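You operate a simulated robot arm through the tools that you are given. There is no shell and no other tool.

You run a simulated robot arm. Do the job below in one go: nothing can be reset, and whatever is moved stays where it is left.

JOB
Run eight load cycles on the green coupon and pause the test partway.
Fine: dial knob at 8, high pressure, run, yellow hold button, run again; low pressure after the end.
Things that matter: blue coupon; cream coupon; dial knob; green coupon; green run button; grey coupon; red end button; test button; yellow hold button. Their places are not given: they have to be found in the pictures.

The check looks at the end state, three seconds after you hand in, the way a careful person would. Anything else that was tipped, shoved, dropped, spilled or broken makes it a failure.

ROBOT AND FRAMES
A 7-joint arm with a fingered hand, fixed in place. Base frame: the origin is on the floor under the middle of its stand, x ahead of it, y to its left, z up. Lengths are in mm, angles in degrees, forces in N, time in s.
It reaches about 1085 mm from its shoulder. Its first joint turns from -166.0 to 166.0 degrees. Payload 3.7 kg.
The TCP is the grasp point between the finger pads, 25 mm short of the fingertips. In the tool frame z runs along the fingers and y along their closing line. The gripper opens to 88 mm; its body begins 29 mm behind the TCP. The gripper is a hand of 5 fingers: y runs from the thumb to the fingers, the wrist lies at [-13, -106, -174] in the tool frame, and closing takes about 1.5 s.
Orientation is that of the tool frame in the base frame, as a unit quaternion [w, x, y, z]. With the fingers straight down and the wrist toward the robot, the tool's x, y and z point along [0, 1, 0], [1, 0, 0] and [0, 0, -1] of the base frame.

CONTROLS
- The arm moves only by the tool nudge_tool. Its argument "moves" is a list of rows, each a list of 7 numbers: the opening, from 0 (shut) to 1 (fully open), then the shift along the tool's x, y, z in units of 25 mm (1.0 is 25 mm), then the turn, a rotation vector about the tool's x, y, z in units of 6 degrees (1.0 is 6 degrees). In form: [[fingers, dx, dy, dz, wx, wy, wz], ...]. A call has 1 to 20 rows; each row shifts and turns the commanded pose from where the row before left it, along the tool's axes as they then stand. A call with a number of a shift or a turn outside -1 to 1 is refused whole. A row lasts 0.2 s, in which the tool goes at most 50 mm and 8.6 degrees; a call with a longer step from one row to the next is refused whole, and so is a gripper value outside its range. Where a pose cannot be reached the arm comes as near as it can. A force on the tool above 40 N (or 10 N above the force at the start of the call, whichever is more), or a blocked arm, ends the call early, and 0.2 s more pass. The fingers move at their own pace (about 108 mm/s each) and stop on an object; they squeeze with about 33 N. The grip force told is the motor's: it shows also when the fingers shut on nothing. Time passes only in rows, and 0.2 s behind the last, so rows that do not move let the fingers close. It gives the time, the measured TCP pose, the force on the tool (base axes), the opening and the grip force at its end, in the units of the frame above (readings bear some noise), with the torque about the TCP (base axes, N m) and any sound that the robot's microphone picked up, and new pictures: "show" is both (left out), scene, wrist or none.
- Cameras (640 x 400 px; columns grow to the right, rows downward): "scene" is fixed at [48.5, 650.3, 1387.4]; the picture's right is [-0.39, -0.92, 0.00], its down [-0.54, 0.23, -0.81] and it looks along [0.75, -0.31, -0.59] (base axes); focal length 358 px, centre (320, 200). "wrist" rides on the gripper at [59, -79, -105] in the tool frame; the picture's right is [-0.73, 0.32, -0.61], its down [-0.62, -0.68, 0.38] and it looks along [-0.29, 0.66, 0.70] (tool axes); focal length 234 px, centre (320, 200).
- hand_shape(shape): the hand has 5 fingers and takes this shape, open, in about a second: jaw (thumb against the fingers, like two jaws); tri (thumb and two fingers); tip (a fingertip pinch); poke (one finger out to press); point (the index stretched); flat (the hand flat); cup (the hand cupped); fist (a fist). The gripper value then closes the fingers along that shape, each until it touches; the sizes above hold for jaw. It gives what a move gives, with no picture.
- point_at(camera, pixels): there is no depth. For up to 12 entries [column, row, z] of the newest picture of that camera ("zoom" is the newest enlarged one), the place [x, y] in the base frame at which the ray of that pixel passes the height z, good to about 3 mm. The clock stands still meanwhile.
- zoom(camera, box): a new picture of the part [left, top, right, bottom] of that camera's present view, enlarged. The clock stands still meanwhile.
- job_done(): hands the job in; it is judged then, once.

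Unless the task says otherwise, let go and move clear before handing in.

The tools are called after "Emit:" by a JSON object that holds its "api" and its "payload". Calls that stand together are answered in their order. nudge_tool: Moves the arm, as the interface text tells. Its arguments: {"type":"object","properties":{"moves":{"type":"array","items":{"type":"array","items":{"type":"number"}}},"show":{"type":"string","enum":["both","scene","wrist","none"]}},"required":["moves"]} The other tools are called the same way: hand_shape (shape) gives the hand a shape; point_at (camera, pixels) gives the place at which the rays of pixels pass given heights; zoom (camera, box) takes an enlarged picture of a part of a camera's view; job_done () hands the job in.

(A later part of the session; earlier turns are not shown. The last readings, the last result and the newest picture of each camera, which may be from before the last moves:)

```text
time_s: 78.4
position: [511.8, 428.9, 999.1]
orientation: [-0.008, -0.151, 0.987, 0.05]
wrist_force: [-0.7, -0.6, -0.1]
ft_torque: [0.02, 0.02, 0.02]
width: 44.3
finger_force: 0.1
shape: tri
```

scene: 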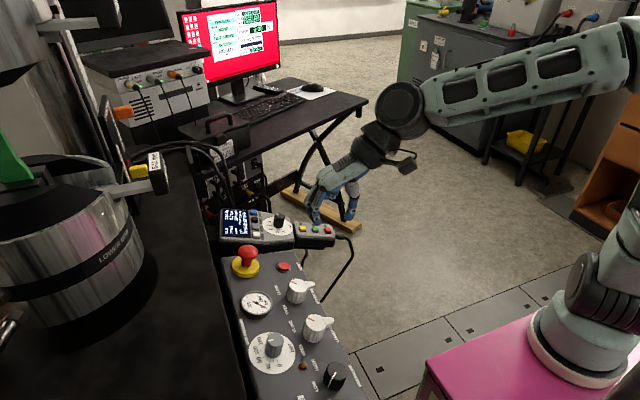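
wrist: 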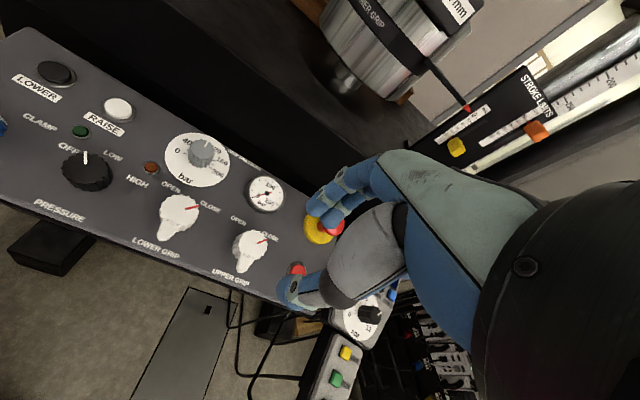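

Emit:
{"api": "nudge_tool", "payload": {"moves": [[0.6, 0.854, 0.573, 0.5, 0, 0, 0], [0.6, 0.854, 0.573, 0.5, 0, 0, 0], [0.6, 0.854, 0.573, 0.5, 0, 0, 0], [0.6, 0.854, 0.573, 0.5, 0, 0, 0], [0.6, 0.854, 0.573, 0.5, 0, 0, 0], [0.6, 0.854, 0.573, 0.5, 0, 0, 0], [0.6, 0.854, 0.573, 0.5, 0, 0, 0], [0.6, 0, 0, 0, 0, 0, 0]], "show": "both"}}

```text
time_s: 80.2
position: [335.3, 488.6, 922.6]
orientation: [-0.007, -0.151, 0.987, 0.048]
wrist_force: [0.9, -0.3, 0.4]
ft_torque: [0.02, 0.01, 0.02]
width: 52.3
finger_force: 0.1
shape: tri
```

scene: 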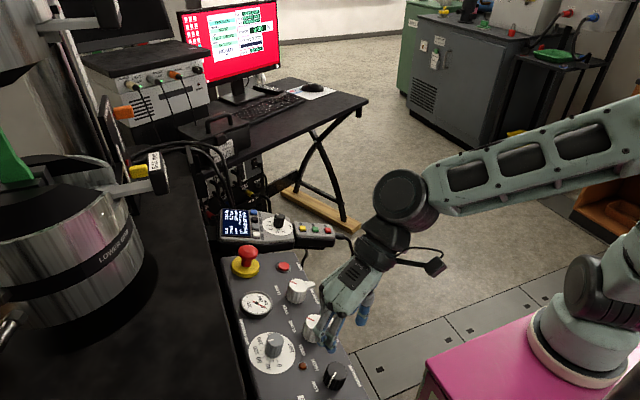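
wrist: 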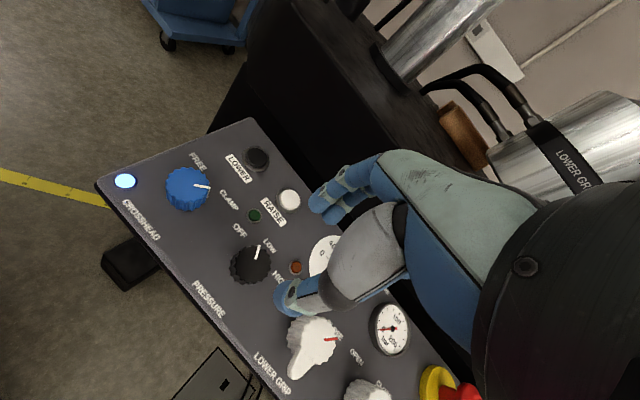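

At yaw 107° it tracks exactly. I'll test the rotation range in free air here: up to about 135°, then back down to about 60°.

Emit:
{"api": "nudge_tool", "payload": {"moves": [[0.6, 0, 0, 0, 0, 0, -0.9], [0.6, 0, 0, 0, 0, 0, -0.9], [0.6, 0, 0, 0, 0, 0, -0.9], [0.6, 0, 0, 0, 0, 0, -0.9], [0.6, 0, 0, 0, 0, 0, -0.9], [0.6, 0, 0, 0, 0, 0, 0]], "show": "none"}}

```text
time_s: 81.6
position: [335.7, 490.2, 922.0]
orientation: [0.004, -0.377, 0.925, 0.049]
wrist_force: [-0.4, -0.2, -0.2]
ft_torque: [-0.01, -0.02, -0.01]
width: 52.2
finger_force: 0.1
shape: tri
```

Emit:
{"api": "nudge_tool", "payload": {"moves": [[0.6, 0, 0, 0, 0, 0, -0.9], [0.6, 0, 0, 0, 0, 0, -0.9], [0.6, 0, 0, 0, 0, 0, -0.9], [0.6, 0, 0, 0, 0, 0, -0.9], [0.6, 0, 0, 0, 0, 0, -0.9], [0.6, 0, 0, 0, 0, 0, 0]], "show": "both"}}

Emit:
{"api": "zoom", "payload": {"camera": "wrist", "box": [200, 160, 360, 320]}}

```text
time_s: 83.0
position: [336.1, 489.4, 922.0]
orientation: [0.015, -0.583, 0.811, 0.047]
wrist_force: [0.2, 0.3, 0.6]
ft_torque: [0.0, -0.02, -0.03]
width: 52.1
finger_force: 0.1
shape: tri
```

scene: 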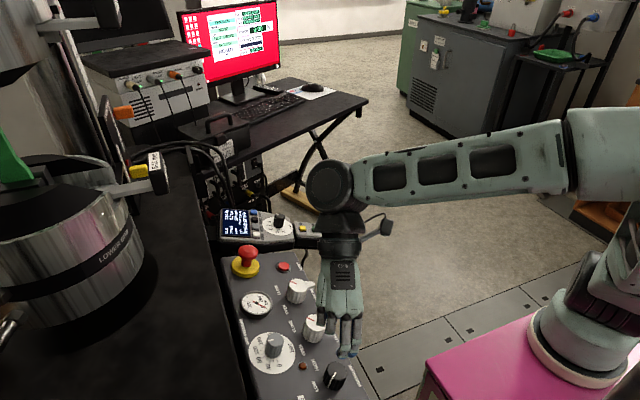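
wrist: 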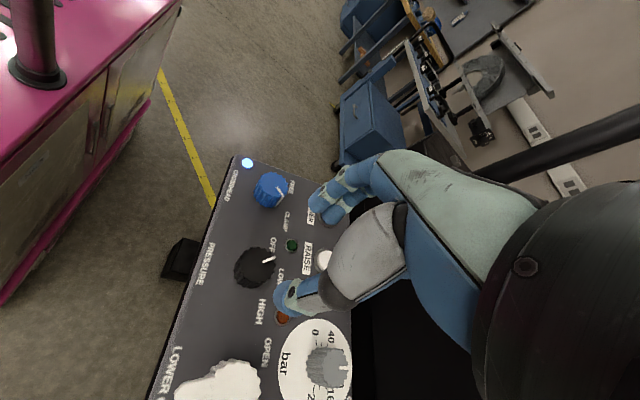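

```text
2.50 times, centred on (280, 240) of wrist
```

zoom: 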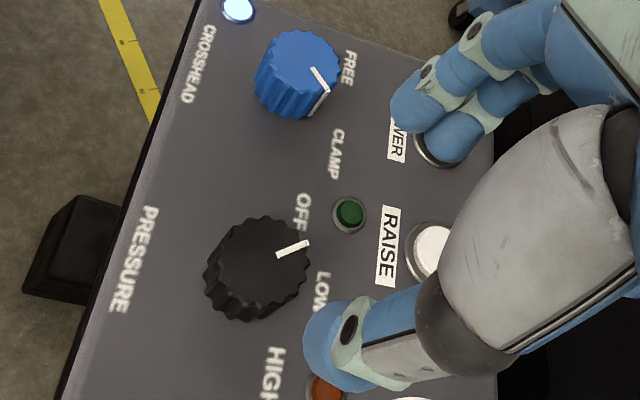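

Tracking stays exact even at yaw 161°, so I have a large clockwise range from here. I'll add the console tilt and go a bit further, to about 180°.

Emit:
{"api": "nudge_tool", "payload": {"moves": [[0.6, 0, 0, 0, -0.06, -1.0, 0], [0.6, 0, 0, 0, 0, 0, -0.8], [0.6, 0, 0, 0, 0, 0, -0.8], [0.6, 0, 0, 0, 0, 0, -0.8], [0.6, 0, 0, 0, 0, 0, -0.8], [0.6, 0, 0, 0, 0, 0, 0]], "show": "both"}}

Emit:
{"api": "zoom", "payload": {"camera": "wrist", "box": [200, 160, 360, 320]}}

Emit:
{"api": "zoom", "payload": {"camera": "scene", "box": [260, 260, 400, 400]}}

```text
time_s: 84.4
position: [338.2, 489.2, 921.3]
orientation: [-0.07, 0.706, -0.701, -0.069]
wrist_force: [0.5, 0.6, -0.3]
ft_torque: [0.01, -0.02, -0.01]
width: 52.3
finger_force: 0.1
shape: tri
```

scene: 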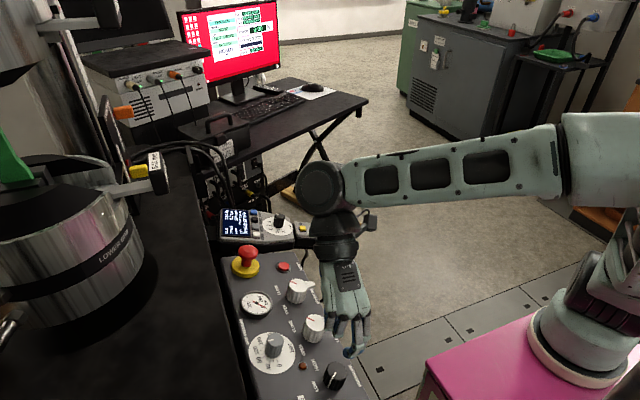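
wrist: 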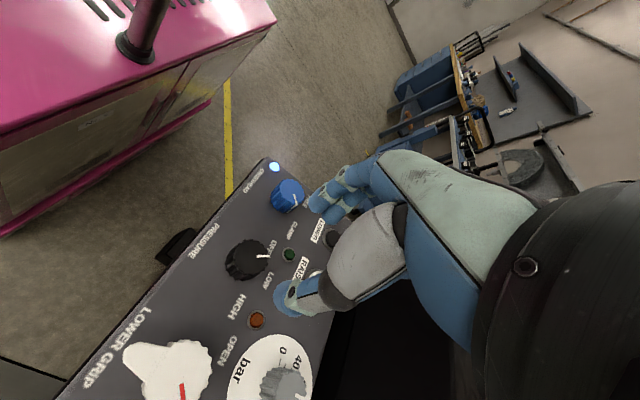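

```text
2.50 times, centred on (280, 240) of wrist
```

zoom: 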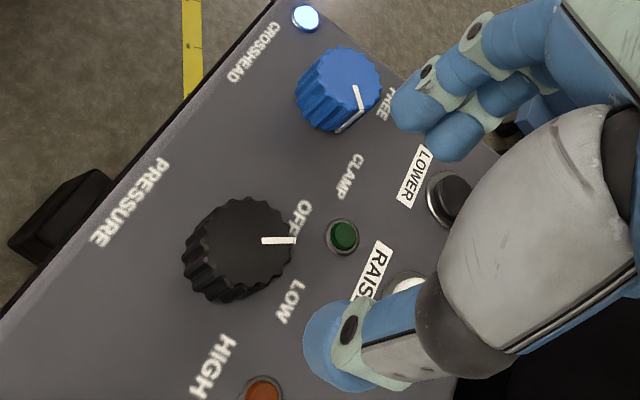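

```text
2.86 times, centred on (330, 330) of scene
```

zoom: 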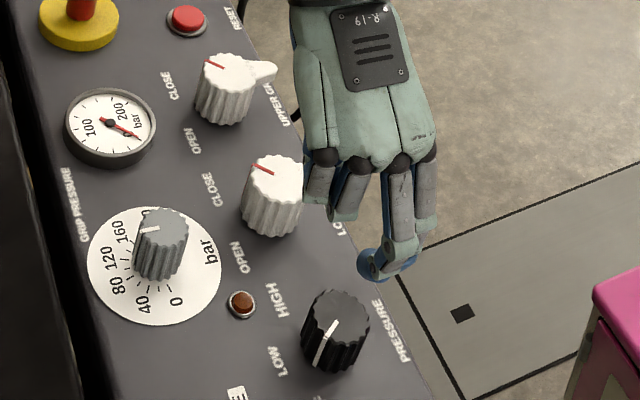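

The hand is aligned with the console tilt at yaw 180° and tracks exactly. The knob top is at tool (7.5, 10, 112), so I'll centre and descend partway.

Emit:
{"api": "nudge_tool", "payload": {"moves": [[0.65, 0.26, 0.396, 0, 0, 0, 0], [0.65, 0, 0, 0.9, 0, 0, 0], [0.65, 0, 0, 0.9, 0, 0, 0], [0.65, 0, 0, 0.8, 0, 0, 0], [0.65, 0, 0, 0, 0, 0, 0]], "show": "wrist"}}

Emit:
{"api": "zoom", "payload": {"camera": "wrist", "box": [200, 160, 360, 320]}}

Emit:
{"api": "zoom", "payload": {"camera": "scene", "box": [280, 300, 400, 400]}}

```text
time_s: 85.8
position: [331.5, 490.8, 893.8]
orientation: [0.081, -0.701, 0.701, 0.105]
wrist_force: [0.2, 0.1, -0.2]
ft_torque: [-0.02, 0.02, 0.01]
width: 57.0
finger_force: 0.1
shape: tri
stopped in row 5: the arm was blocked; the commanded pose is now the measured one
```

wrist: 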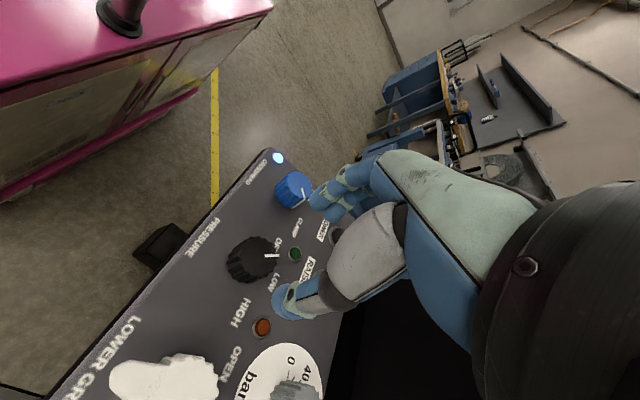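

```text
2.50 times, centred on (280, 240) of wrist
```

zoom: 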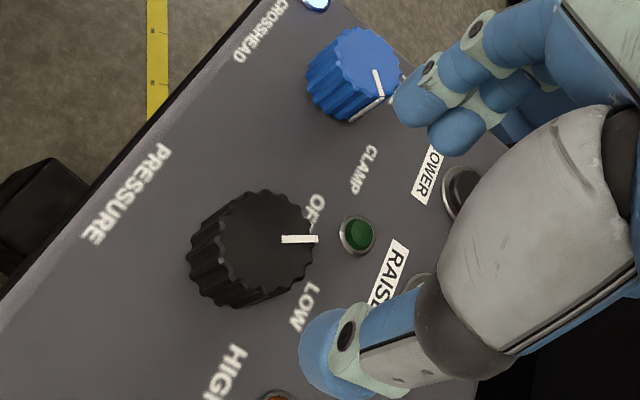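

```text
4.00 times, centred on (340, 350) of scene
```

zoom: 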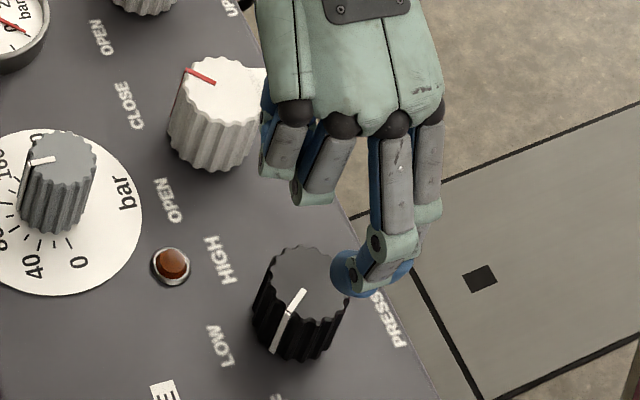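

Descending at yaw 180° is blocked near z≈894 with no contact, another joint limit. I'll raise and go back to yaw about 110°, then test descending there.

Emit:
{"api": "nudge_tool", "payload": {"moves": [[0.65, 0, 0, -0.8, 0, 0, 0], [0.65, 0, 0, -0.5, 0, 0, 0.8], [0.65, 0, 0, 0, 0, 0, 0.9], [0.65, 0, 0, 0, 0, 0, 0.9], [0.65, 0, 0, 0, 0, 0, 0.9], [0.65, 0, 0, 0, 0, 0, 0.9], [0.65, 0, 0, 0, 0, 0, 0.9], [0.65, 0, 0, 0, 0, 0, 0.9], [0.65, 0, 0, 0, 0, 0, 0.9], [0.65, 0, 0, 0, 0, 0, 0.9], [0.65, 0, 0, 0, 0, 0, 0.9], [0.65, 0, 0, 0, 0, 0, 0.9], [0.65, 0, 0, 0, 0, 0, 0]], "show": "both"}}

```text
time_s: 88.6
position: [332.7, 481.6, 922.9]
orientation: [0.02, -0.265, 0.955, 0.128]
wrist_force: [0.3, 0.4, 0.0]
ft_torque: [-0.01, 0.01, -0.03]
width: 56.9
finger_force: 0.0
shape: tri
```

scene: 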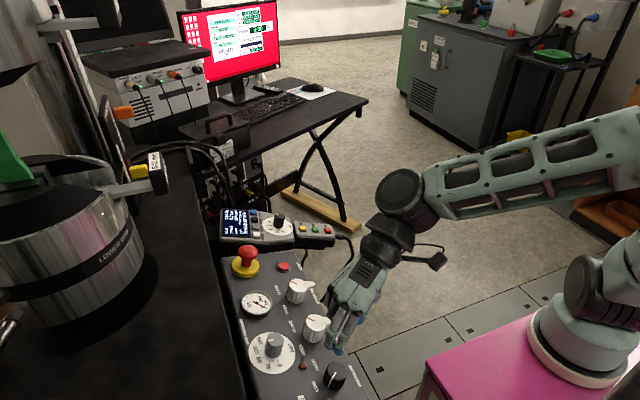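
wrist: 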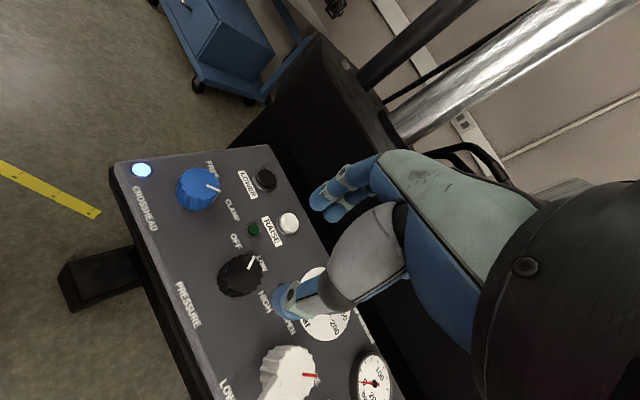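

Emit:
{"api": "nudge_tool", "payload": {"moves": [[0.65, 0, 0, 0, 0.6, 0, 0], [0.65, 0, 0, 0.8, 0, 0, 0], [0.65, 0, 0, 0.8, 0, 0, 0], [0.65, 0, 0, 0, 0, 0, 0]], "show": "wrist"}}

Emit:
{"api": "zoom", "payload": {"camera": "wrist", "box": [200, 180, 360, 340]}}

```text
time_s: 89.6
position: [332.6, 493.1, 883.3]
orientation: [0.028, -0.266, 0.958, 0.099]
wrist_force: [0.4, 0.0, -0.7]
ft_torque: [0.0, 0.06, -0.05]
width: 57.1
finger_force: 0.0
shape: tri
```

wrist: 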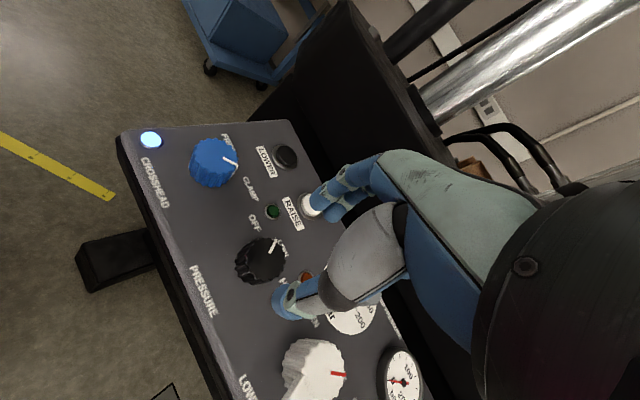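

```text
2.50 times, centred on (280, 260) of wrist
```

zoom: 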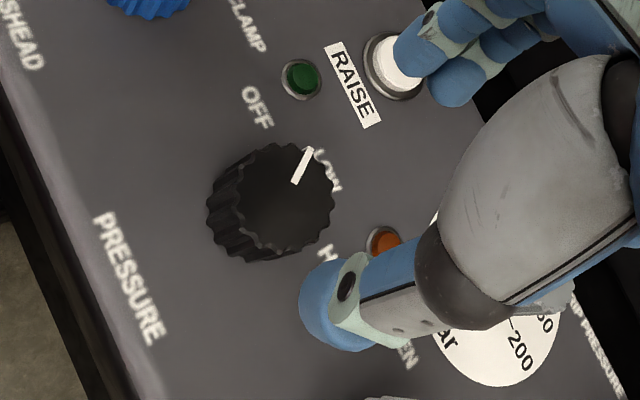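

It tracks here at yaw 121°. I'll centre on the knob, add about 20° more yaw, and descend step by step while checking that it follows.

Emit:
{"api": "nudge_tool", "payload": {"moves": [[0.65, 0.19, -0.06, 0, 0, 0, 0], [0.65, 0, 0, 0.5, 0, 0, -0.8], [0.65, 0, 0, 0.5, 0, 0, -0.8], [0.65, 0, 0, 0, 0, 0, -0.8], [0.65, 0, 0, 0, 0, 0, 0]], "show": "wrist"}}

Emit:
{"api": "zoom", "payload": {"camera": "wrist", "box": [200, 180, 360, 340]}}

Emit:
{"api": "zoom", "payload": {"camera": "scene", "box": [280, 300, 400, 400]}}

```text
time_s: 90.8
position: [325.6, 491.9, 872.8]
orientation: [0.036, -0.387, 0.915, 0.112]
wrist_force: [0.3, -0.3, 0.5]
ft_torque: [0.01, 0.02, 0.03]
width: 57.1
finger_force: 0.0
shape: tri
```

wrist: 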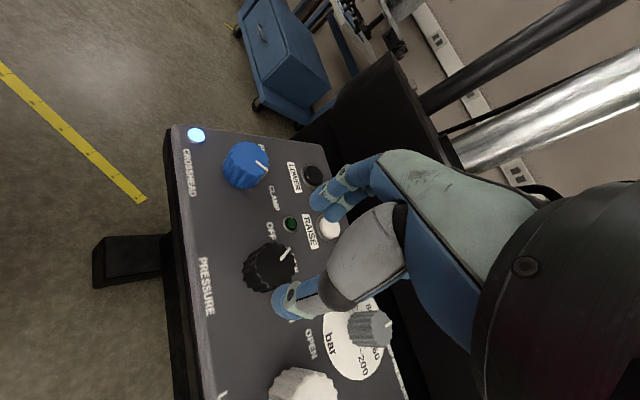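

```text
2.50 times, centred on (280, 260) of wrist
```

zoom: 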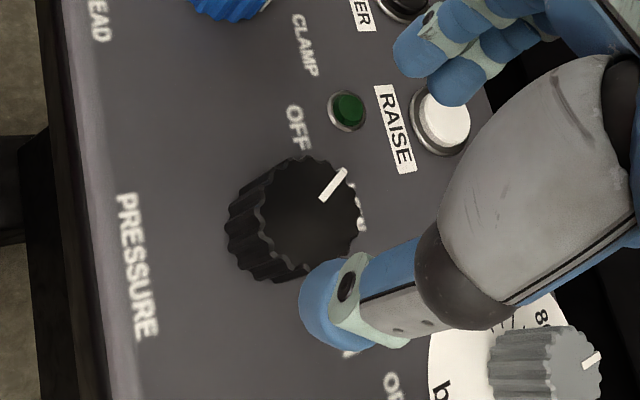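

```text
4.00 times, centred on (340, 350) of scene
```

zoom: 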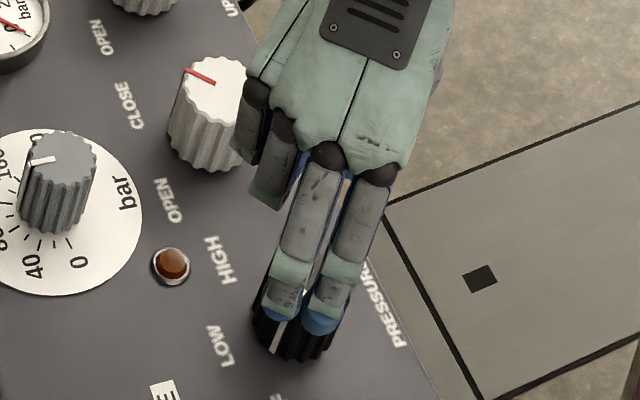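

At yaw 136° it hangs up about 14 mm high, so lower yaws allow lower heights. I'll rotate to about 95° and map the tracking just above the knob.

Emit:
{"api": "nudge_tool", "payload": {"moves": [[0.65, 0, 0, -0.4, 0, 0, 0.8], [0.65, 0, 0, 0, 0, 0, 0.9], [0.65, 0, 0, 0, 0, 0, 0.9], [0.65, 0, 0, 0, 0, 0, 0.9], [0.65, 0, 0, 0, 0, 0, 0.9], [0.65, 0, 0, 0, 0, 0, 0.9], [0.65, 0, 0, 0, 0, 0, 0.9], [0.65, 0, 0, 0, 0, 0, 0.9], [0.65, 0, 0, 0, 0, 0, 0]], "show": "none"}}

```text
time_s: 92.8
position: [342.9, 486.1, 875.4]
orientation: [-0.003, -0.012, 0.994, 0.109]
wrist_force: [-0.3, -1.8, 0.8]
ft_torque: [0.0, 0.0, -0.02]
width: 56.9
finger_force: 0.1
shape: tri
```

Emit:
{"api": "nudge_tool", "payload": {"moves": [[0.65, 0, 0, 0, 0, 0, 0]], "show": "both"}}

Emit:
{"api": "zoom", "payload": {"camera": "scene", "box": [360, 120, 640, 400]}}

```text
time_s: 93.2
position: [342.6, 486.9, 874.9]
orientation: [-0.002, -0.012, 0.994, 0.108]
wrist_force: [0.3, -0.1, -0.6]
ft_torque: [0.02, -0.01, -0.03]
width: 57.1
finger_force: 0.1
shape: tri
```

scene: 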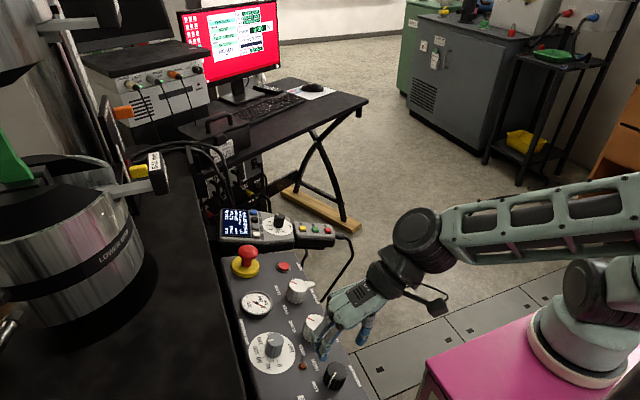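
wrist: 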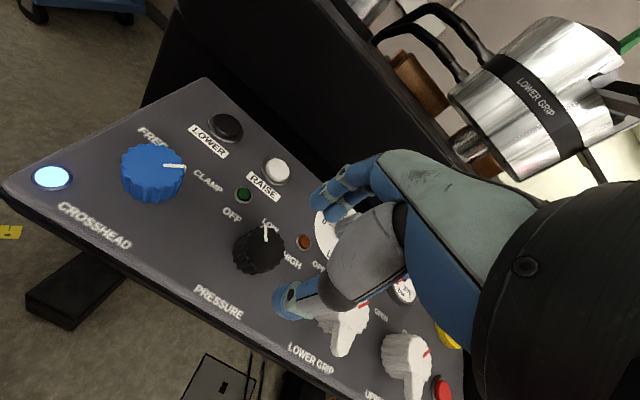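

```text
1.43 times, centred on (500, 260) of scene
```

zoom: 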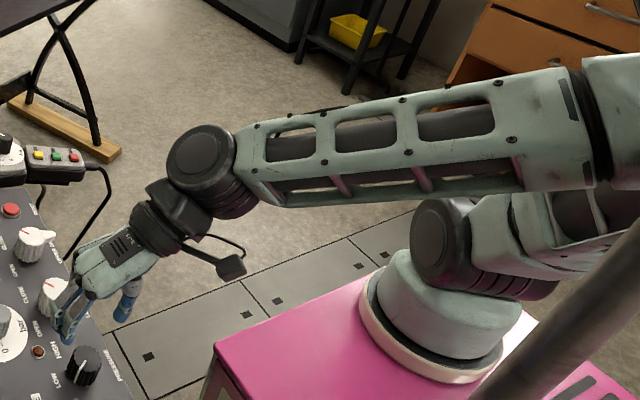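

Now I can see the cause: the folded forearm rests right against the robot's own shoulder (zoom 440,200). I'll use the other arm posture, the one it had at low yaw over the pendant with the wrist on the far side, so I'll back out first.

Emit:
{"api": "nudge_tool", "payload": {"moves": [[0.5, -1, 0.05, -0.65, 0, 0, 0], [0.5, -1, 0.05, -0.65, 0, 0, 0], [0.5, -1, 0.05, -0.65, 0, 0, 0], [0.5, -1, 0.05, -0.65, 0, 0, 0], [0.5, -1, 0.05, -0.65, 0, 0, 0], [0.5, -1, 0.05, -0.65, 0, 0, 0], [0.5, -1, 0.05, -0.65, 0, 0, 0], [0.5, -1, 0.05, -0.65, 0, 0, 0], [0.5, -1, 0.05, -0.3, 0, 0, 0], [0.5, -1, 0.05, -0.3, 0, 0, 0], [0.5, -1, 0.05, 0, 0, 0, 0], [0.5, -1, 0.05, 0, 0, 0, 0], [0.5, 0, 0, 0, 0, 0, 0]], "show": "none"}}

```text
time_s: 96.0
position: [628.8, 487.6, 1016.7]
orientation: [0.003, -0.023, 0.994, 0.103]
wrist_force: [0.8, 0.4, 0.1]
ft_torque: [-0.01, 0.0, 0.0]
width: 44.4
finger_force: 0.0
shape: tri
```

Emit:
{"api": "nudge_tool", "payload": {"moves": [[0.5, 0, 0, 0, 0, 0, 1], [0.5, 0, 0, 0, 0, 0, 1], [0.5, 0, 0, 0, 0, 0, 1], [0.5, 0, 0, 0, 0, 0, 1], [0.5, 0, 0, 0, 0, 0, 1], [0.5, 0, 0, 0, 0, 0, 1], [0.5, 0, 0, 0, 0, 0, 1], [0.5, 0, 0, 0, 0, 0, 1], [0.5, 0, 0, 0, 0, 0, 1], [0.5, 0, 0, 0, 0, 0, 1], [0.5, 0, 0, 0, 0, 0, 1], [0.5, 0, 0, 0, 0, 0, 1], [0.5, 0, 0, 0, 0, 0, 1], [0.5, 0, 0, 0, 0, 0, 1], [0.5, 0, 0, 0, 0, 0, 1], [0.5, 0, 0, 0, 0, 0, 1], [0.5, 0, 0, 0, 0, 0, 1], [0.5, 0, 0, 0, 0, 0, 1], [0.5, 0, 0, 0, 0, 0, 1], [0.5, 0, 0, 0, 0, 0, 1]], "show": "both"}}

```text
time_s: 100.2
position: [627.2, 489.4, 1015.8]
orientation: [-0.088, 0.85, 0.517, 0.054]
wrist_force: [0.4, 0.2, -0.9]
ft_torque: [0.02, -0.01, -0.03]
width: 44.4
finger_force: 0.2
shape: tri
```

scene: 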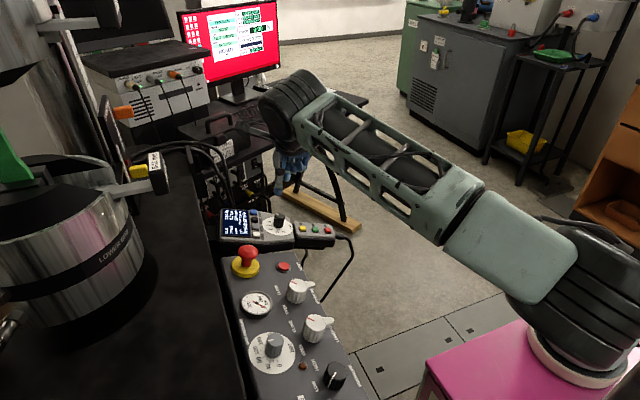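
wrist: 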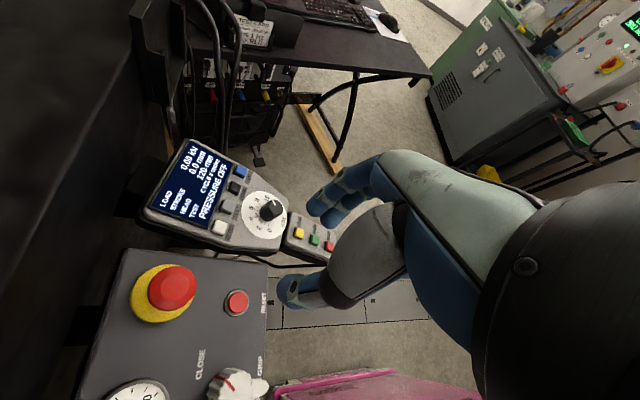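

Good: the elbow has swung to the other side and tracking is exact. I'll rotate a bit more and then translate toward the pressure knob, staying high.

Emit:
{"api": "nudge_tool", "payload": {"moves": [[0.5, 0, 0, 0, 0, 0, 1], [0.5, 0, 0, 0, 0, 0, 1], [0.5, 0, 0, 0, 0, 0, 1], [0.5, 0, 0, 0, 0, 0, 1], [0.5, 0, 0, 0, 0, 0, 0]], "show": "none"}}

```text
time_s: 101.4
position: [628.4, 488.4, 1016.6]
orientation: [-0.097, 0.939, 0.329, 0.034]
wrist_force: [0.0, 1.0, 0.9]
ft_torque: [0.0, -0.02, 0.0]
width: 44.2
finger_force: 0.0
shape: tri
```

Emit:
{"api": "nudge_tool", "payload": {"moves": [[0.5, -0.842, -0.635, 0.143, 0, 0, 0], [0.5, -0.842, -0.635, 0.143, 0, 0, 0], [0.5, -0.842, -0.635, 0.143, 0, 0, 0], [0.5, -0.842, -0.635, 0.143, 0, 0, 0], [0.5, -0.842, -0.635, 0.143, 0, 0, 0], [0.5, -0.842, -0.635, 0.143, 0, 0, 0], [0.5, -0.842, -0.635, 0.143, 0, 0, 0], [0.5, -0.842, -0.635, 0.143, 0, 0, 0], [0.5, -0.842, -0.635, 0.143, 0, 0, 0], [0.5, 0, 0, 0, 0, 0, 0]], "show": "both"}}

```text
time_s: 102.9
position: [571.0, 442.4, 993.4]
orientation: [-0.099, 0.964, 0.244, 0.038]
wrist_force: [0.2, 0.2, -0.3]
ft_torque: [0.03, -0.01, -0.04]
width: 44.2
finger_force: 0.1
shape: tri
stopped in row 7: the arm was blocked; the commanded pose is now the measured one
```

scene: 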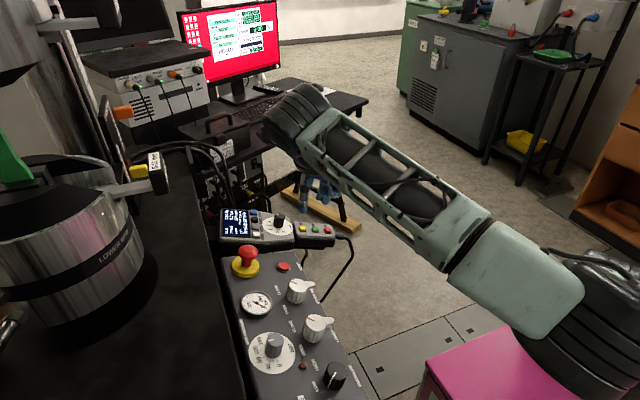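
wrist: 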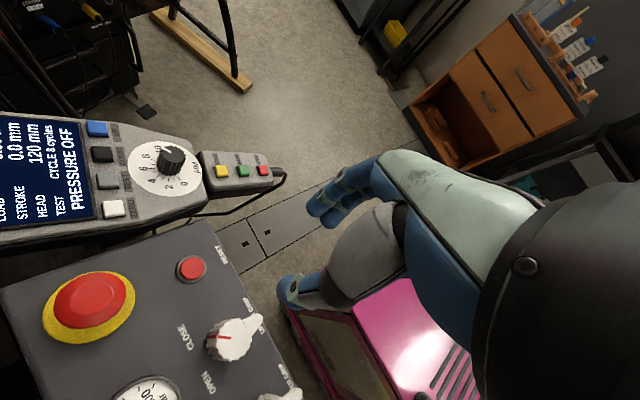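

This posture also blocks. The route that worked was yaw about 107° coming from (511, 429, 999), so I'll return, rotate counter-clockwise there, and repeat it without the extra rotation.

Emit:
{"api": "nudge_tool", "payload": {"moves": [[0.5, 0.842, 0.635, -0.143, 0, 0, 0], [0.5, 0.842, 0.635, -0.143, 0, 0, 0], [0.5, 0.842, 0.635, -0.143, 0, 0, -0.8], [0.5, 0, 0, 0, 0, 0, -1], [0.5, 0, 0, 0, 0, 0, -1], [0.5, 0, 0, 0, 0, 0, -1], [0.5, 0, 0, 0, 0, 0, -1], [0.5, 0, 0, 0, 0, 0, -1], [0.5, 0, 0, 0, 0, 0, -1], [0.5, 0, 0, 0, 0, 0, -1], [0.5, 0, 0, 0, 0, 0, -1], [0.5, 0, 0, 0, 0, 0, -1], [0.5, 0, 0, 0, 0, 0, -1], [0.5, 0, 0, 0, 0, 0, -1], [0.5, 0, 0, 0, 0, 0, -1], [0.5, 0, 0, 0, 0, 0, -1], [0.5, 0, 0, 0, 0, 0, -1], [0.5, 0, 0, 0, 0, 0, -1], [0.5, 0, 0, 0, 0, 0, -1], [0.5, 0, 0, 0, 0, 0, -1]], "show": "none"}}

Emit:
{"api": "nudge_tool", "payload": {"moves": [[0.5, 0, 0, 0, 0, 0, -1], [0.5, 0, 0, 0, 0, 0, -1], [0.5, 0, 0, 0, 0, 0, -1], [0.5, 0, 0, 0, 0, 0, -1], [0.5, 0, 0, 0, 0, 0, -1], [0.5, 0, 0, 0, 0, 0, -1], [0.5, 0, 0, 0, 0, 0, -1], [0.5, 0, 0, 0, 0, 0, 0]], "show": "both"}}

```text
time_s: 105.5
position: [671.4, 427.7, 960.2]
orientation: [0.012, 0.752, 0.656, 0.062]
wrist_force: [0.0, 0.3, -0.2]
ft_torque: [-0.03, -0.02, -0.02]
width: 44.2
finger_force: 0.0
shape: tri
stopped in row 12: the arm was blocked; the commanded pose is now the measured one
```

```text
time_s: 106.3
position: [673.9, 437.9, 911.6]
orientation: [0.105, 0.646, 0.755, 0.022]
wrist_force: [0.1, -0.2, -0.1]
ft_torque: [-0.01, -0.01, -0.02]
width: 44.0
finger_force: 0.1
shape: tri
stopped in row 4: the arm was blocked; the commanded pose is now the measured one
```

scene: 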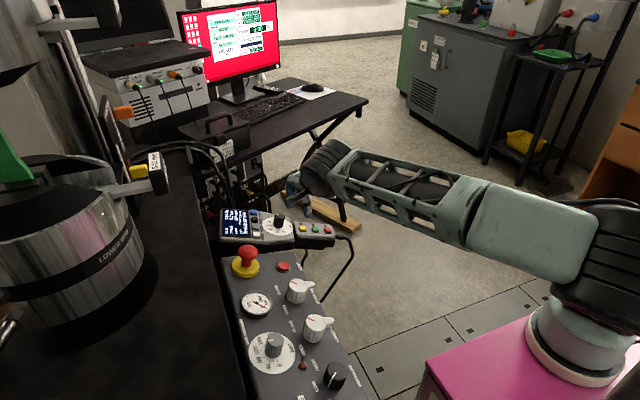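
wrist: 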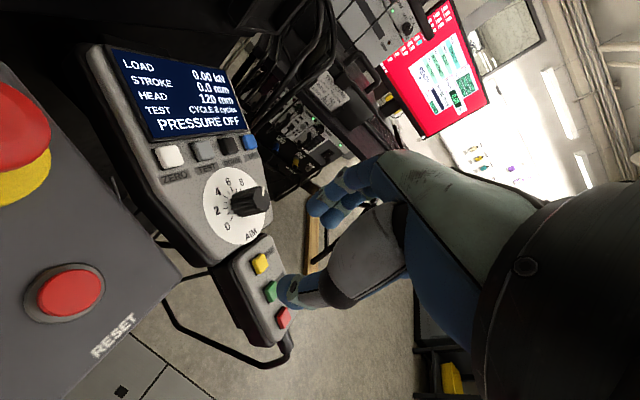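

The posture went bad and the hand sagged toward the pendant at z=912, though nothing was touched. I'll raise it straight up.

Emit:
{"api": "nudge_tool", "payload": {"moves": [[0.5, -0.13, 0.17, -0.975, 0, 0, 0], [0.5, -0.13, 0.17, -0.975, 0, 0, 0], [0.5, -0.13, 0.17, -0.975, 0, 0, 0], [0.5, -0.13, 0.17, -0.975, 0, 0, 0], [0.5, 0, 0, 0, 0, 0, 0]], "show": "scene"}}

```text
time_s: 107.7
position: [680.5, 432.5, 997.0]
orientation: [0.134, 0.654, 0.744, 0.009]
wrist_force: [0.8, 0.3, 0.3]
ft_torque: [0.0, -0.02, 0.01]
width: 44.0
finger_force: 0.0
shape: tri
stopped in row 5: the arm was blocked; the commanded pose is now the measured one
```

scene: 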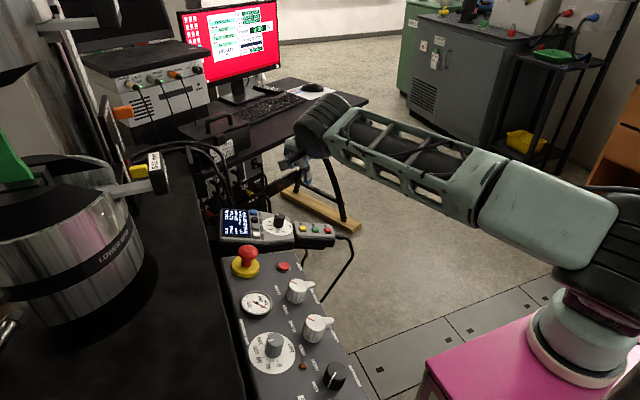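

I'll bring the hand back near its starting pose to recover a well-conditioned arm posture.

Emit:
{"api": "nudge_tool", "payload": {"moves": [[0.5, -0.885, -0.512, -0.354, 0, 0, 0], [0.5, -0.885, -0.512, -0.354, 0, 0, 0], [0.5, -0.885, -0.512, -0.354, 0, 0, 0], [0.5, -0.885, -0.512, -0.354, 0, 0, 0], [0.5, -0.885, -0.512, -0.354, 0, 0, 0], [0.5, -0.885, -0.512, -0.354, 0, 0, 0], [0.5, -0.885, -0.512, -0.354, 0, 0, 0], [0.5, -0.885, -0.512, -0.354, 0, 0, 0], [0.5, 0, 0, 0, 0.6, 0.6, 0], [0.5, 0, 0, 0, 0.6, 0.6, 0], [0.5, 0, 0, 0, 0.6, 0.6, 0], [0.5, 0, 0, 0, 0, 0, 0]], "show": "both"}}

```text
time_s: 108.5
position: [713.3, 313.4, 1008.9]
orientation: [0.176, 0.711, 0.681, -0.016]
wrist_force: [0.4, -0.3, 0.2]
ft_torque: [0.0, -0.01, 0.0]
width: 43.8
finger_force: 0.2
shape: tri
stopped in row 3: the arm was blocked; the commanded pose is now the measured one
```

scene: 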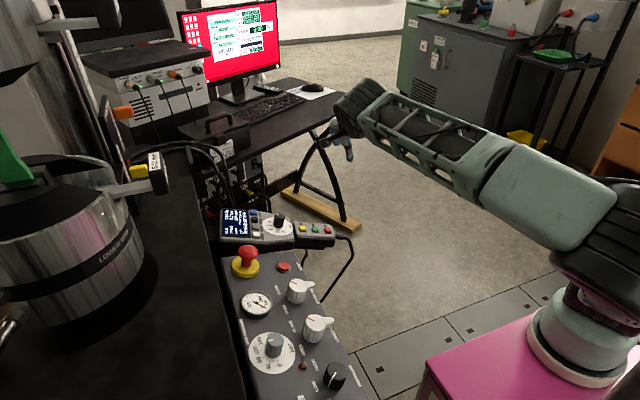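
wrist: 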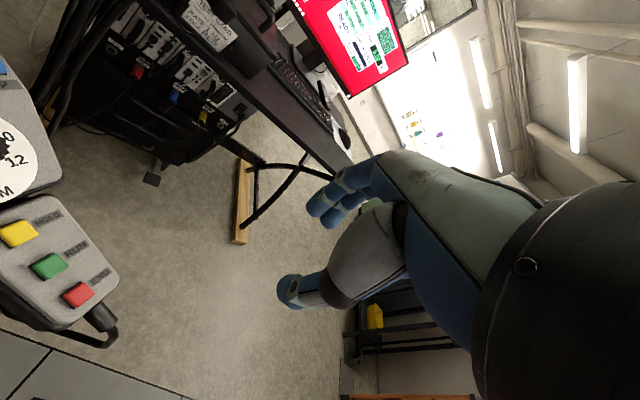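

The arm is wedged in the extended posture. Last time it recovered by untwisting at about (725, 430, 1040) from yaw −43°, so I'll first fix the hand's tilt and go back to that yaw.

Emit:
{"api": "nudge_tool", "payload": {"moves": [[0.5, 0, 0, 0, 0.43, 0.86, 0], [0.5, 0, 0, 0, 0.43, 0.86, 0], [0.5, 0, 0, 0, 0.43, 0.86, 0], [0.5, 0, 0, 0, 0.43, 0.86, 0], [0.5, 0, 0, 0, 0.43, 0.86, 0], [0.5, 0, 0, 0, 0, 0, 0]], "show": "scene"}}

```text
time_s: 109.3
position: [705.2, 339.6, 979.0]
orientation: [0.135, 0.711, 0.69, -0.003]
wrist_force: [-0.8, 0.0, 0.9]
ft_torque: [0.01, -0.05, 0.01]
width: 44.5
finger_force: 0.0
shape: tri
stopped in row 3: the arm was blocked; the commanded pose is now the measured one
```

scene: 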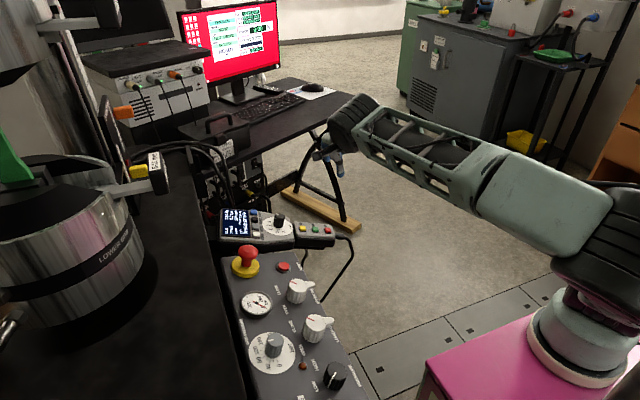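

Turning clockwise should free it, reversing the way it wound up. I'll rotate clockwise here and check.

Emit:
{"api": "nudge_tool", "payload": {"moves": [[0.5, 0, 0, 0, 0, 0, 0.9], [0.5, 0, 0, 0, 0, 0, 0.9], [0.5, 0, 0, 0, 0, 0, 0.9], [0.5, 0, 0, 0, 0, 0, 0.9], [0.5, 0, 0, 0, 0, 0, 0.9], [0.5, 0, 0, 0, 0, 0, 0.9], [0.5, 0, 0, 0, 0, 0, 0.9], [0.5, 0, 0, 0, 0, 0, 0]], "show": "scene"}}

```text
time_s: 111.1
position: [701.3, 342.4, 979.2]
orientation: [0.13, 0.896, 0.422, 0.043]
wrist_force: [-0.5, 0.3, 0.3]
ft_torque: [0.0, 0.0, -0.02]
width: 43.8
finger_force: 0.1
shape: tri
```

scene: 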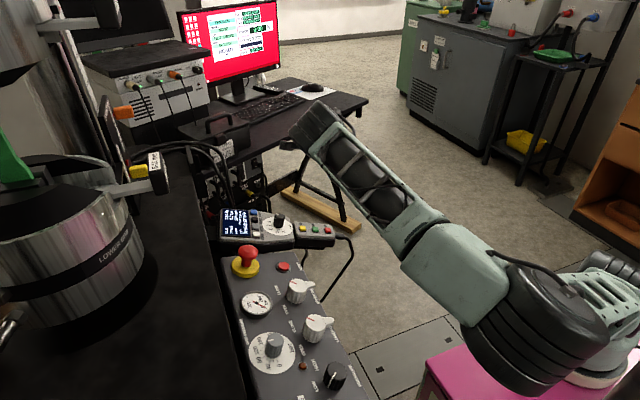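

It moves freely now. Next I'll restore the tilt.

Emit:
{"api": "nudge_tool", "payload": {"moves": [[0.5, 0, 0, 0, 0.74, 0.354, 0], [0.5, 0, 0, 0, 0.74, 0.354, 0], [0.5, 0, 0, 0, 0.74, 0.354, 0], [0.5, 0, 0, 0, 0.74, 0.354, 0], [0.5, 0, 0, 0, 0.74, 0.354, 0], [0.5, 0, 0, 0, 0, 0, 0]], "show": "scene"}}

```text
time_s: 112.5
position: [700.5, 341.4, 979.6]
orientation: [-0.084, 0.896, 0.434, 0.042]
wrist_force: [-0.1, -0.4, -0.1]
ft_torque: [0.0, 0.01, 0.0]
width: 44.3
finger_force: 0.1
shape: tri
```

scene: 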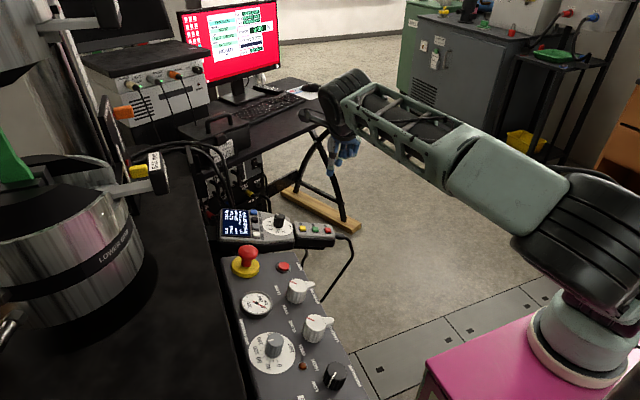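

Emit:
{"api": "nudge_tool", "payload": {"moves": [[0.5, 0.92, -0.427, -0.45, 0, 0, 0], [0.5, 0.92, -0.427, -0.45, 0, 0, 0], [0.5, 0.92, -0.427, -0.45, 0, 0, 0], [0.5, 0.92, -0.427, -0.45, 0, 0, 0], [0.5, 0, 0, 0, 0, 0, -1], [0.5, 0, 0, 0, 0, 0, -1], [0.5, 0, 0, 0, 0, 0, -1], [0.5, 0, 0, 0, 0, 0, -1], [0.5, 0, 0, 0, 0, 0, -1], [0.5, 0, 0, 0, 0, 0, -1], [0.5, 0, 0, 0, 0, 0, 0]], "show": "scene"}}

```text
time_s: 114.9
position: [724.5, 430.1, 1043.1]
orientation: [-0.067, 0.718, 0.69, 0.065]
wrist_force: [0.9, 0.0, 0.4]
ft_torque: [-0.02, -0.05, -0.05]
width: 44.1
finger_force: 0.0
shape: tri
```

scene: 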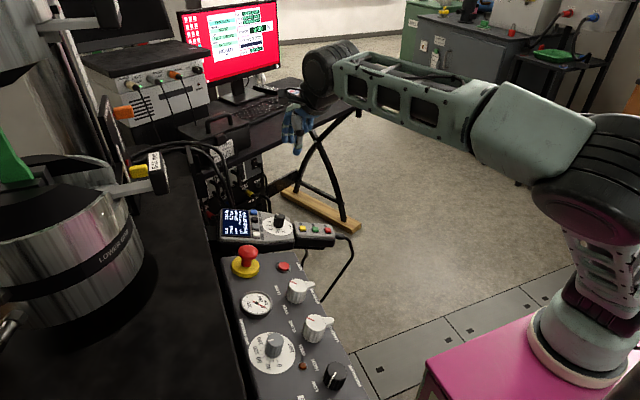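

It's tracking and the elbow is rising. Continuing counter-clockwise to yaw about 77°.

Emit:
{"api": "nudge_tool", "payload": {"moves": [[0.5, 0, 0, 0, 0, 0, -1], [0.5, 0, 0, 0, 0, 0, -1], [0.5, 0, 0, 0, 0, 0, -1], [0.5, 0, 0, 0, 0, 0, -1], [0.5, 0, 0, 0, 0, 0, -1], [0.5, 0, 0, 0, 0, 0, -1], [0.5, 0, 0, 0, 0, 0, -1], [0.5, 0, 0, 0, 0, 0, -1], [0.5, 0, 0, 0, 0, 0, -1], [0.5, 0, 0, 0, 0, 0, -1], [0.5, 0, 0, 0, 0, 0, -1], [0.5, 0, 0, 0, 0, 0, -1], [0.5, 0, 0, 0, 0, 0, -1], [0.5, 0, 0, 0, 0, 0, 0]], "show": "scene"}}

```text
time_s: 117.9
position: [724.2, 430.5, 1042.7]
orientation: [-0.011, 0.124, 0.988, 0.093]
wrist_force: [-0.9, -0.9, 0.3]
ft_torque: [0.02, 0.02, 0.01]
width: 44.1
finger_force: 0.1
shape: tri
```

scene: 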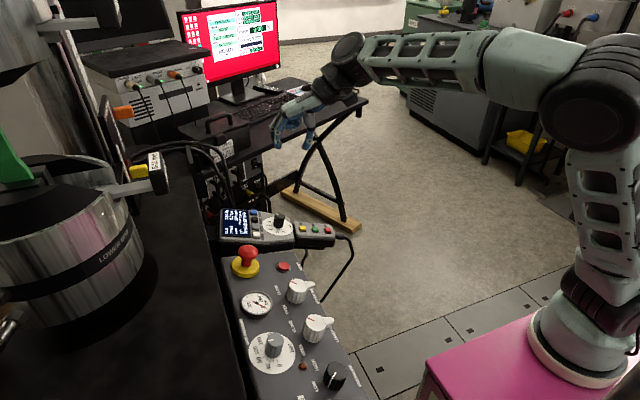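

Posture fully recovered. I'll now repeat the path that tracked well: reduce the tilt, go to (511, 429, 999), rotate to yaw 107°, and then on toward the pressure knob.

Emit:
{"api": "nudge_tool", "payload": {"moves": [[0.5, 0, 0, 0, 0.81, -0.2, 0], [0.5, 0.911, -0.253, 0.194, 0, 0, 0], [0.5, 0.911, -0.253, 0.194, 0, 0, 0], [0.5, 0.911, -0.253, 0.194, 0, 0, 0], [0.5, 0.911, -0.253, 0.194, 0, 0, 0], [0.5, 0.911, -0.253, 0.194, 0, 0, 0], [0.5, 0.911, -0.253, 0.194, 0, 0, 0], [0.5, 0.911, -0.253, 0.194, 0, 0, 0], [0.5, 0.911, -0.253, 0.194, 0, 0, 0], [0.5, 0.911, -0.253, 0.194, 0, 0, 0], [0.5, 0, 0, 0, 0, 0, -0.87], [0.5, 0, 0, 0, 0, 0, -0.87], [0.5, 0, 0, 0, 0, 0, -0.87], [0.5, 0, 0, 0, 0, 0, -0.87], [0.5, 0, 0, 0, 0, 0, -0.87], [0.5, 0, 0, 0, 0, 0, -0.87], [0.5, 0, 0, 0, 0, 0, 0]], "show": "scene"}}

```text
time_s: 121.5
position: [511.5, 431.2, 998.2]
orientation: [0.009, -0.149, 0.988, 0.049]
wrist_force: [-0.8, 0.4, -0.8]
ft_torque: [-0.06, 0.0, -0.01]
width: 44.3
finger_force: 0.1
shape: tri
```

scene: 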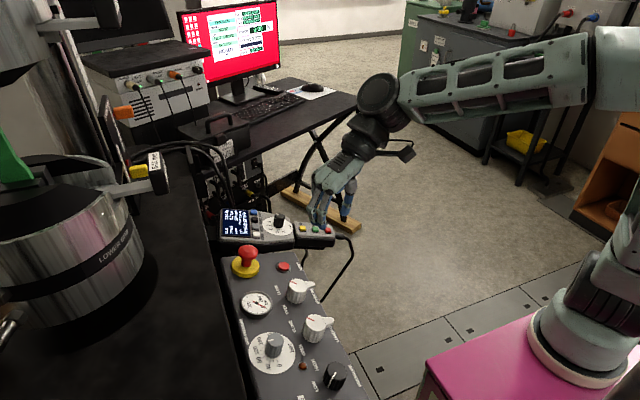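

Emit:
{"api": "nudge_tool", "payload": {"moves": [[0.6, 0, 0, 0, 0, 0, -0.95], [0.6, 0, 0, 0, 0, 0, -0.95], [0.6, 0, 0, 0, 0, 0, -0.95], [0.6, 0, 0, 0, 0, 0, -0.95], [0.6, 0.589, 0.865, 0.463, 0, 0, 0], [0.6, 0.589, 0.865, 0.463, 0, 0, 0], [0.6, 0.589, 0.865, 0.463, 0, 0, 0], [0.6, 0.589, 0.865, 0.463, 0, 0, 0], [0.6, 0.589, 0.865, 0.463, 0, 0, 0], [0.6, 0.589, 0.865, 0.463, 0, 0, 0], [0.6, 0.589, 0.865, 0.463, 0, 0, 0], [0.6, 0, 0, 0, 0, 0, 0]], "show": "both"}}

Emit:
{"api": "zoom", "payload": {"camera": "scene", "box": [360, 120, 640, 400]}}

```text
time_s: 124.1
position: [334.3, 489.3, 924.8]
orientation: [0.018, -0.34, 0.939, 0.047]
wrist_force: [0.3, 0.2, 0.5]
ft_torque: [0.02, 0.03, -0.02]
width: 52.6
finger_force: 0.0
shape: tri
```

scene: 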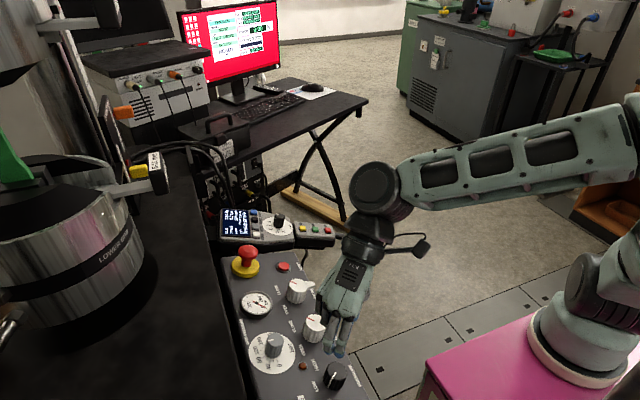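
wrist: 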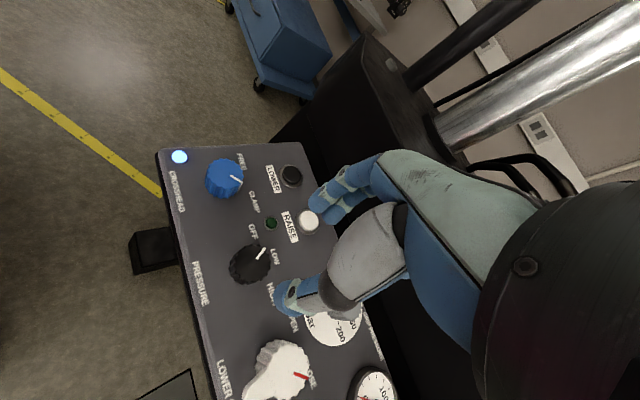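

```text
1.43 times, centred on (500, 260) of scene
```

zoom: 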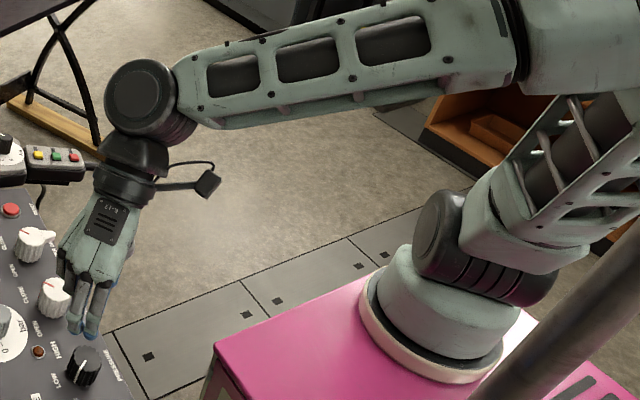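

Exact tracking, and the forearm is well clear of the shoulder. I'll centre over the knob and descend 60 mm at this yaw.

Emit:
{"api": "nudge_tool", "payload": {"moves": [[0.62, 0.02, 0.25, 0, 0, 0, 0], [0.62, 0, 0, 0.8, 0, 0, 0], [0.62, 0, 0, 0.8, 0, 0, 0], [0.62, 0, 0, 0.8, 0, 0, 0], [0.62, 0, 0, 0, 0, 0, 0]], "show": "wrist"}}

Emit:
{"api": "zoom", "payload": {"camera": "wrist", "box": [200, 180, 360, 340]}}

Emit:
{"api": "zoom", "payload": {"camera": "scene", "box": [280, 300, 400, 400]}}

```text
time_s: 125.3
position: [330.7, 498.9, 871.2]
orientation: [0.016, -0.341, 0.938, 0.054]
wrist_force: [0.3, -0.1, 0.7]
ft_torque: [0.02, -0.06, 0.0]
width: 53.9
finger_force: 0.0
shape: tri
```

wrist: 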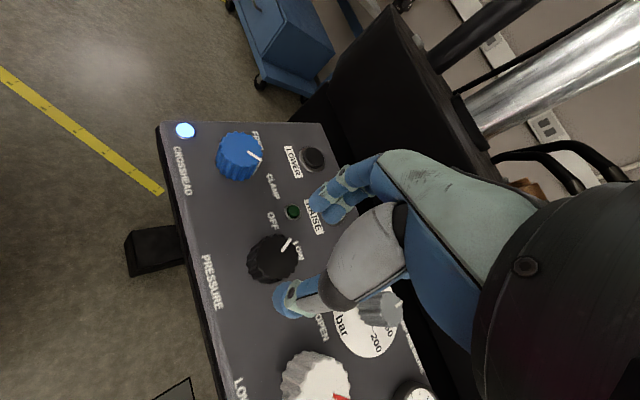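

```text
2.50 times, centred on (280, 260) of wrist
```

zoom: 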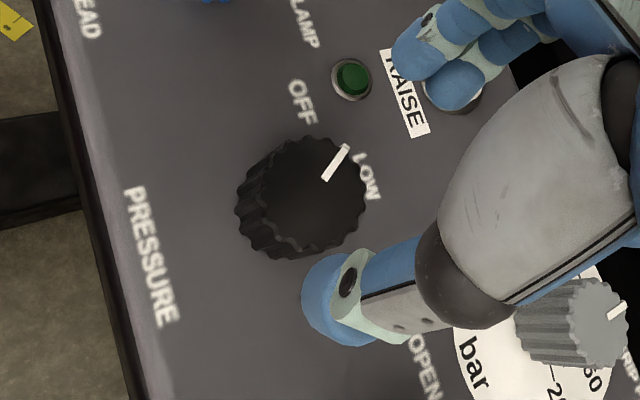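

```text
4.00 times, centred on (340, 350) of scene
```

zoom: 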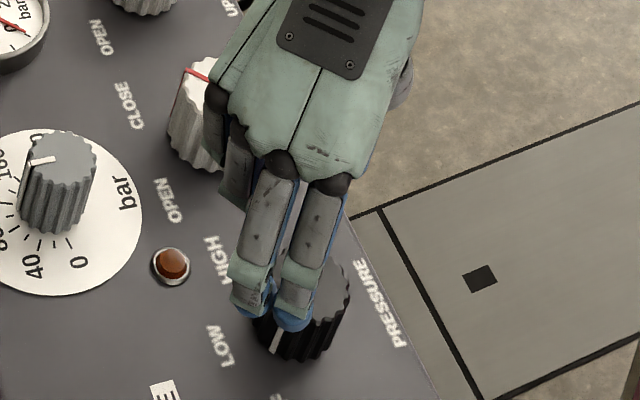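

It's now 5 mm short at yaw 130°. I'll reduce yaw to about 100° and see whether it follows, then go lower.

Emit:
{"api": "nudge_tool", "payload": {"moves": [[0.62, 0, 0, 0, 0, 0, 0.8], [0.62, 0, 0, 0, 0, 0, 0.8], [0.62, 0, 0, 0, 0, 0, 0.8], [0.62, 0, 0, 0, 0, 0, 0.8], [0.62, 0, 0, 0, 0, 0, 0.8], [0.62, 0, 0, 0, 0, 0, 0.8], [0.62, 0, 0, 0, 0, 0, 0]], "show": "none"}}

Emit:
{"api": "zoom", "payload": {"camera": "scene", "box": [360, 120, 640, 400]}}

```text
time_s: 126.9
position: [332.1, 499.4, 864.2]
orientation: [0.005, -0.094, 0.994, 0.051]
wrist_force: [-1.7, 0.5, -0.1]
ft_torque: [-0.02, 0.03, -0.01]
width: 54.1
finger_force: 0.0
shape: tri
```

```text
1.43 times, centred on (500, 260) of scene
```

zoom: 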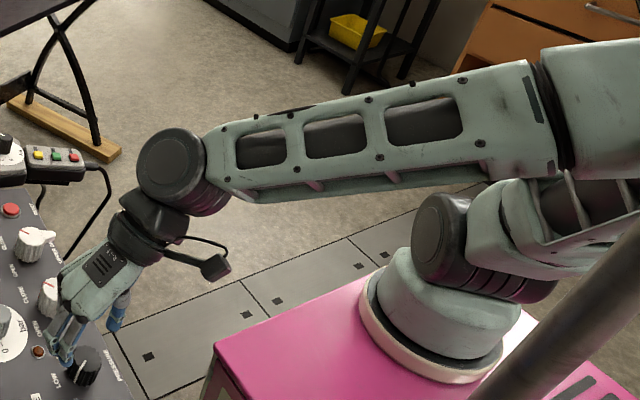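

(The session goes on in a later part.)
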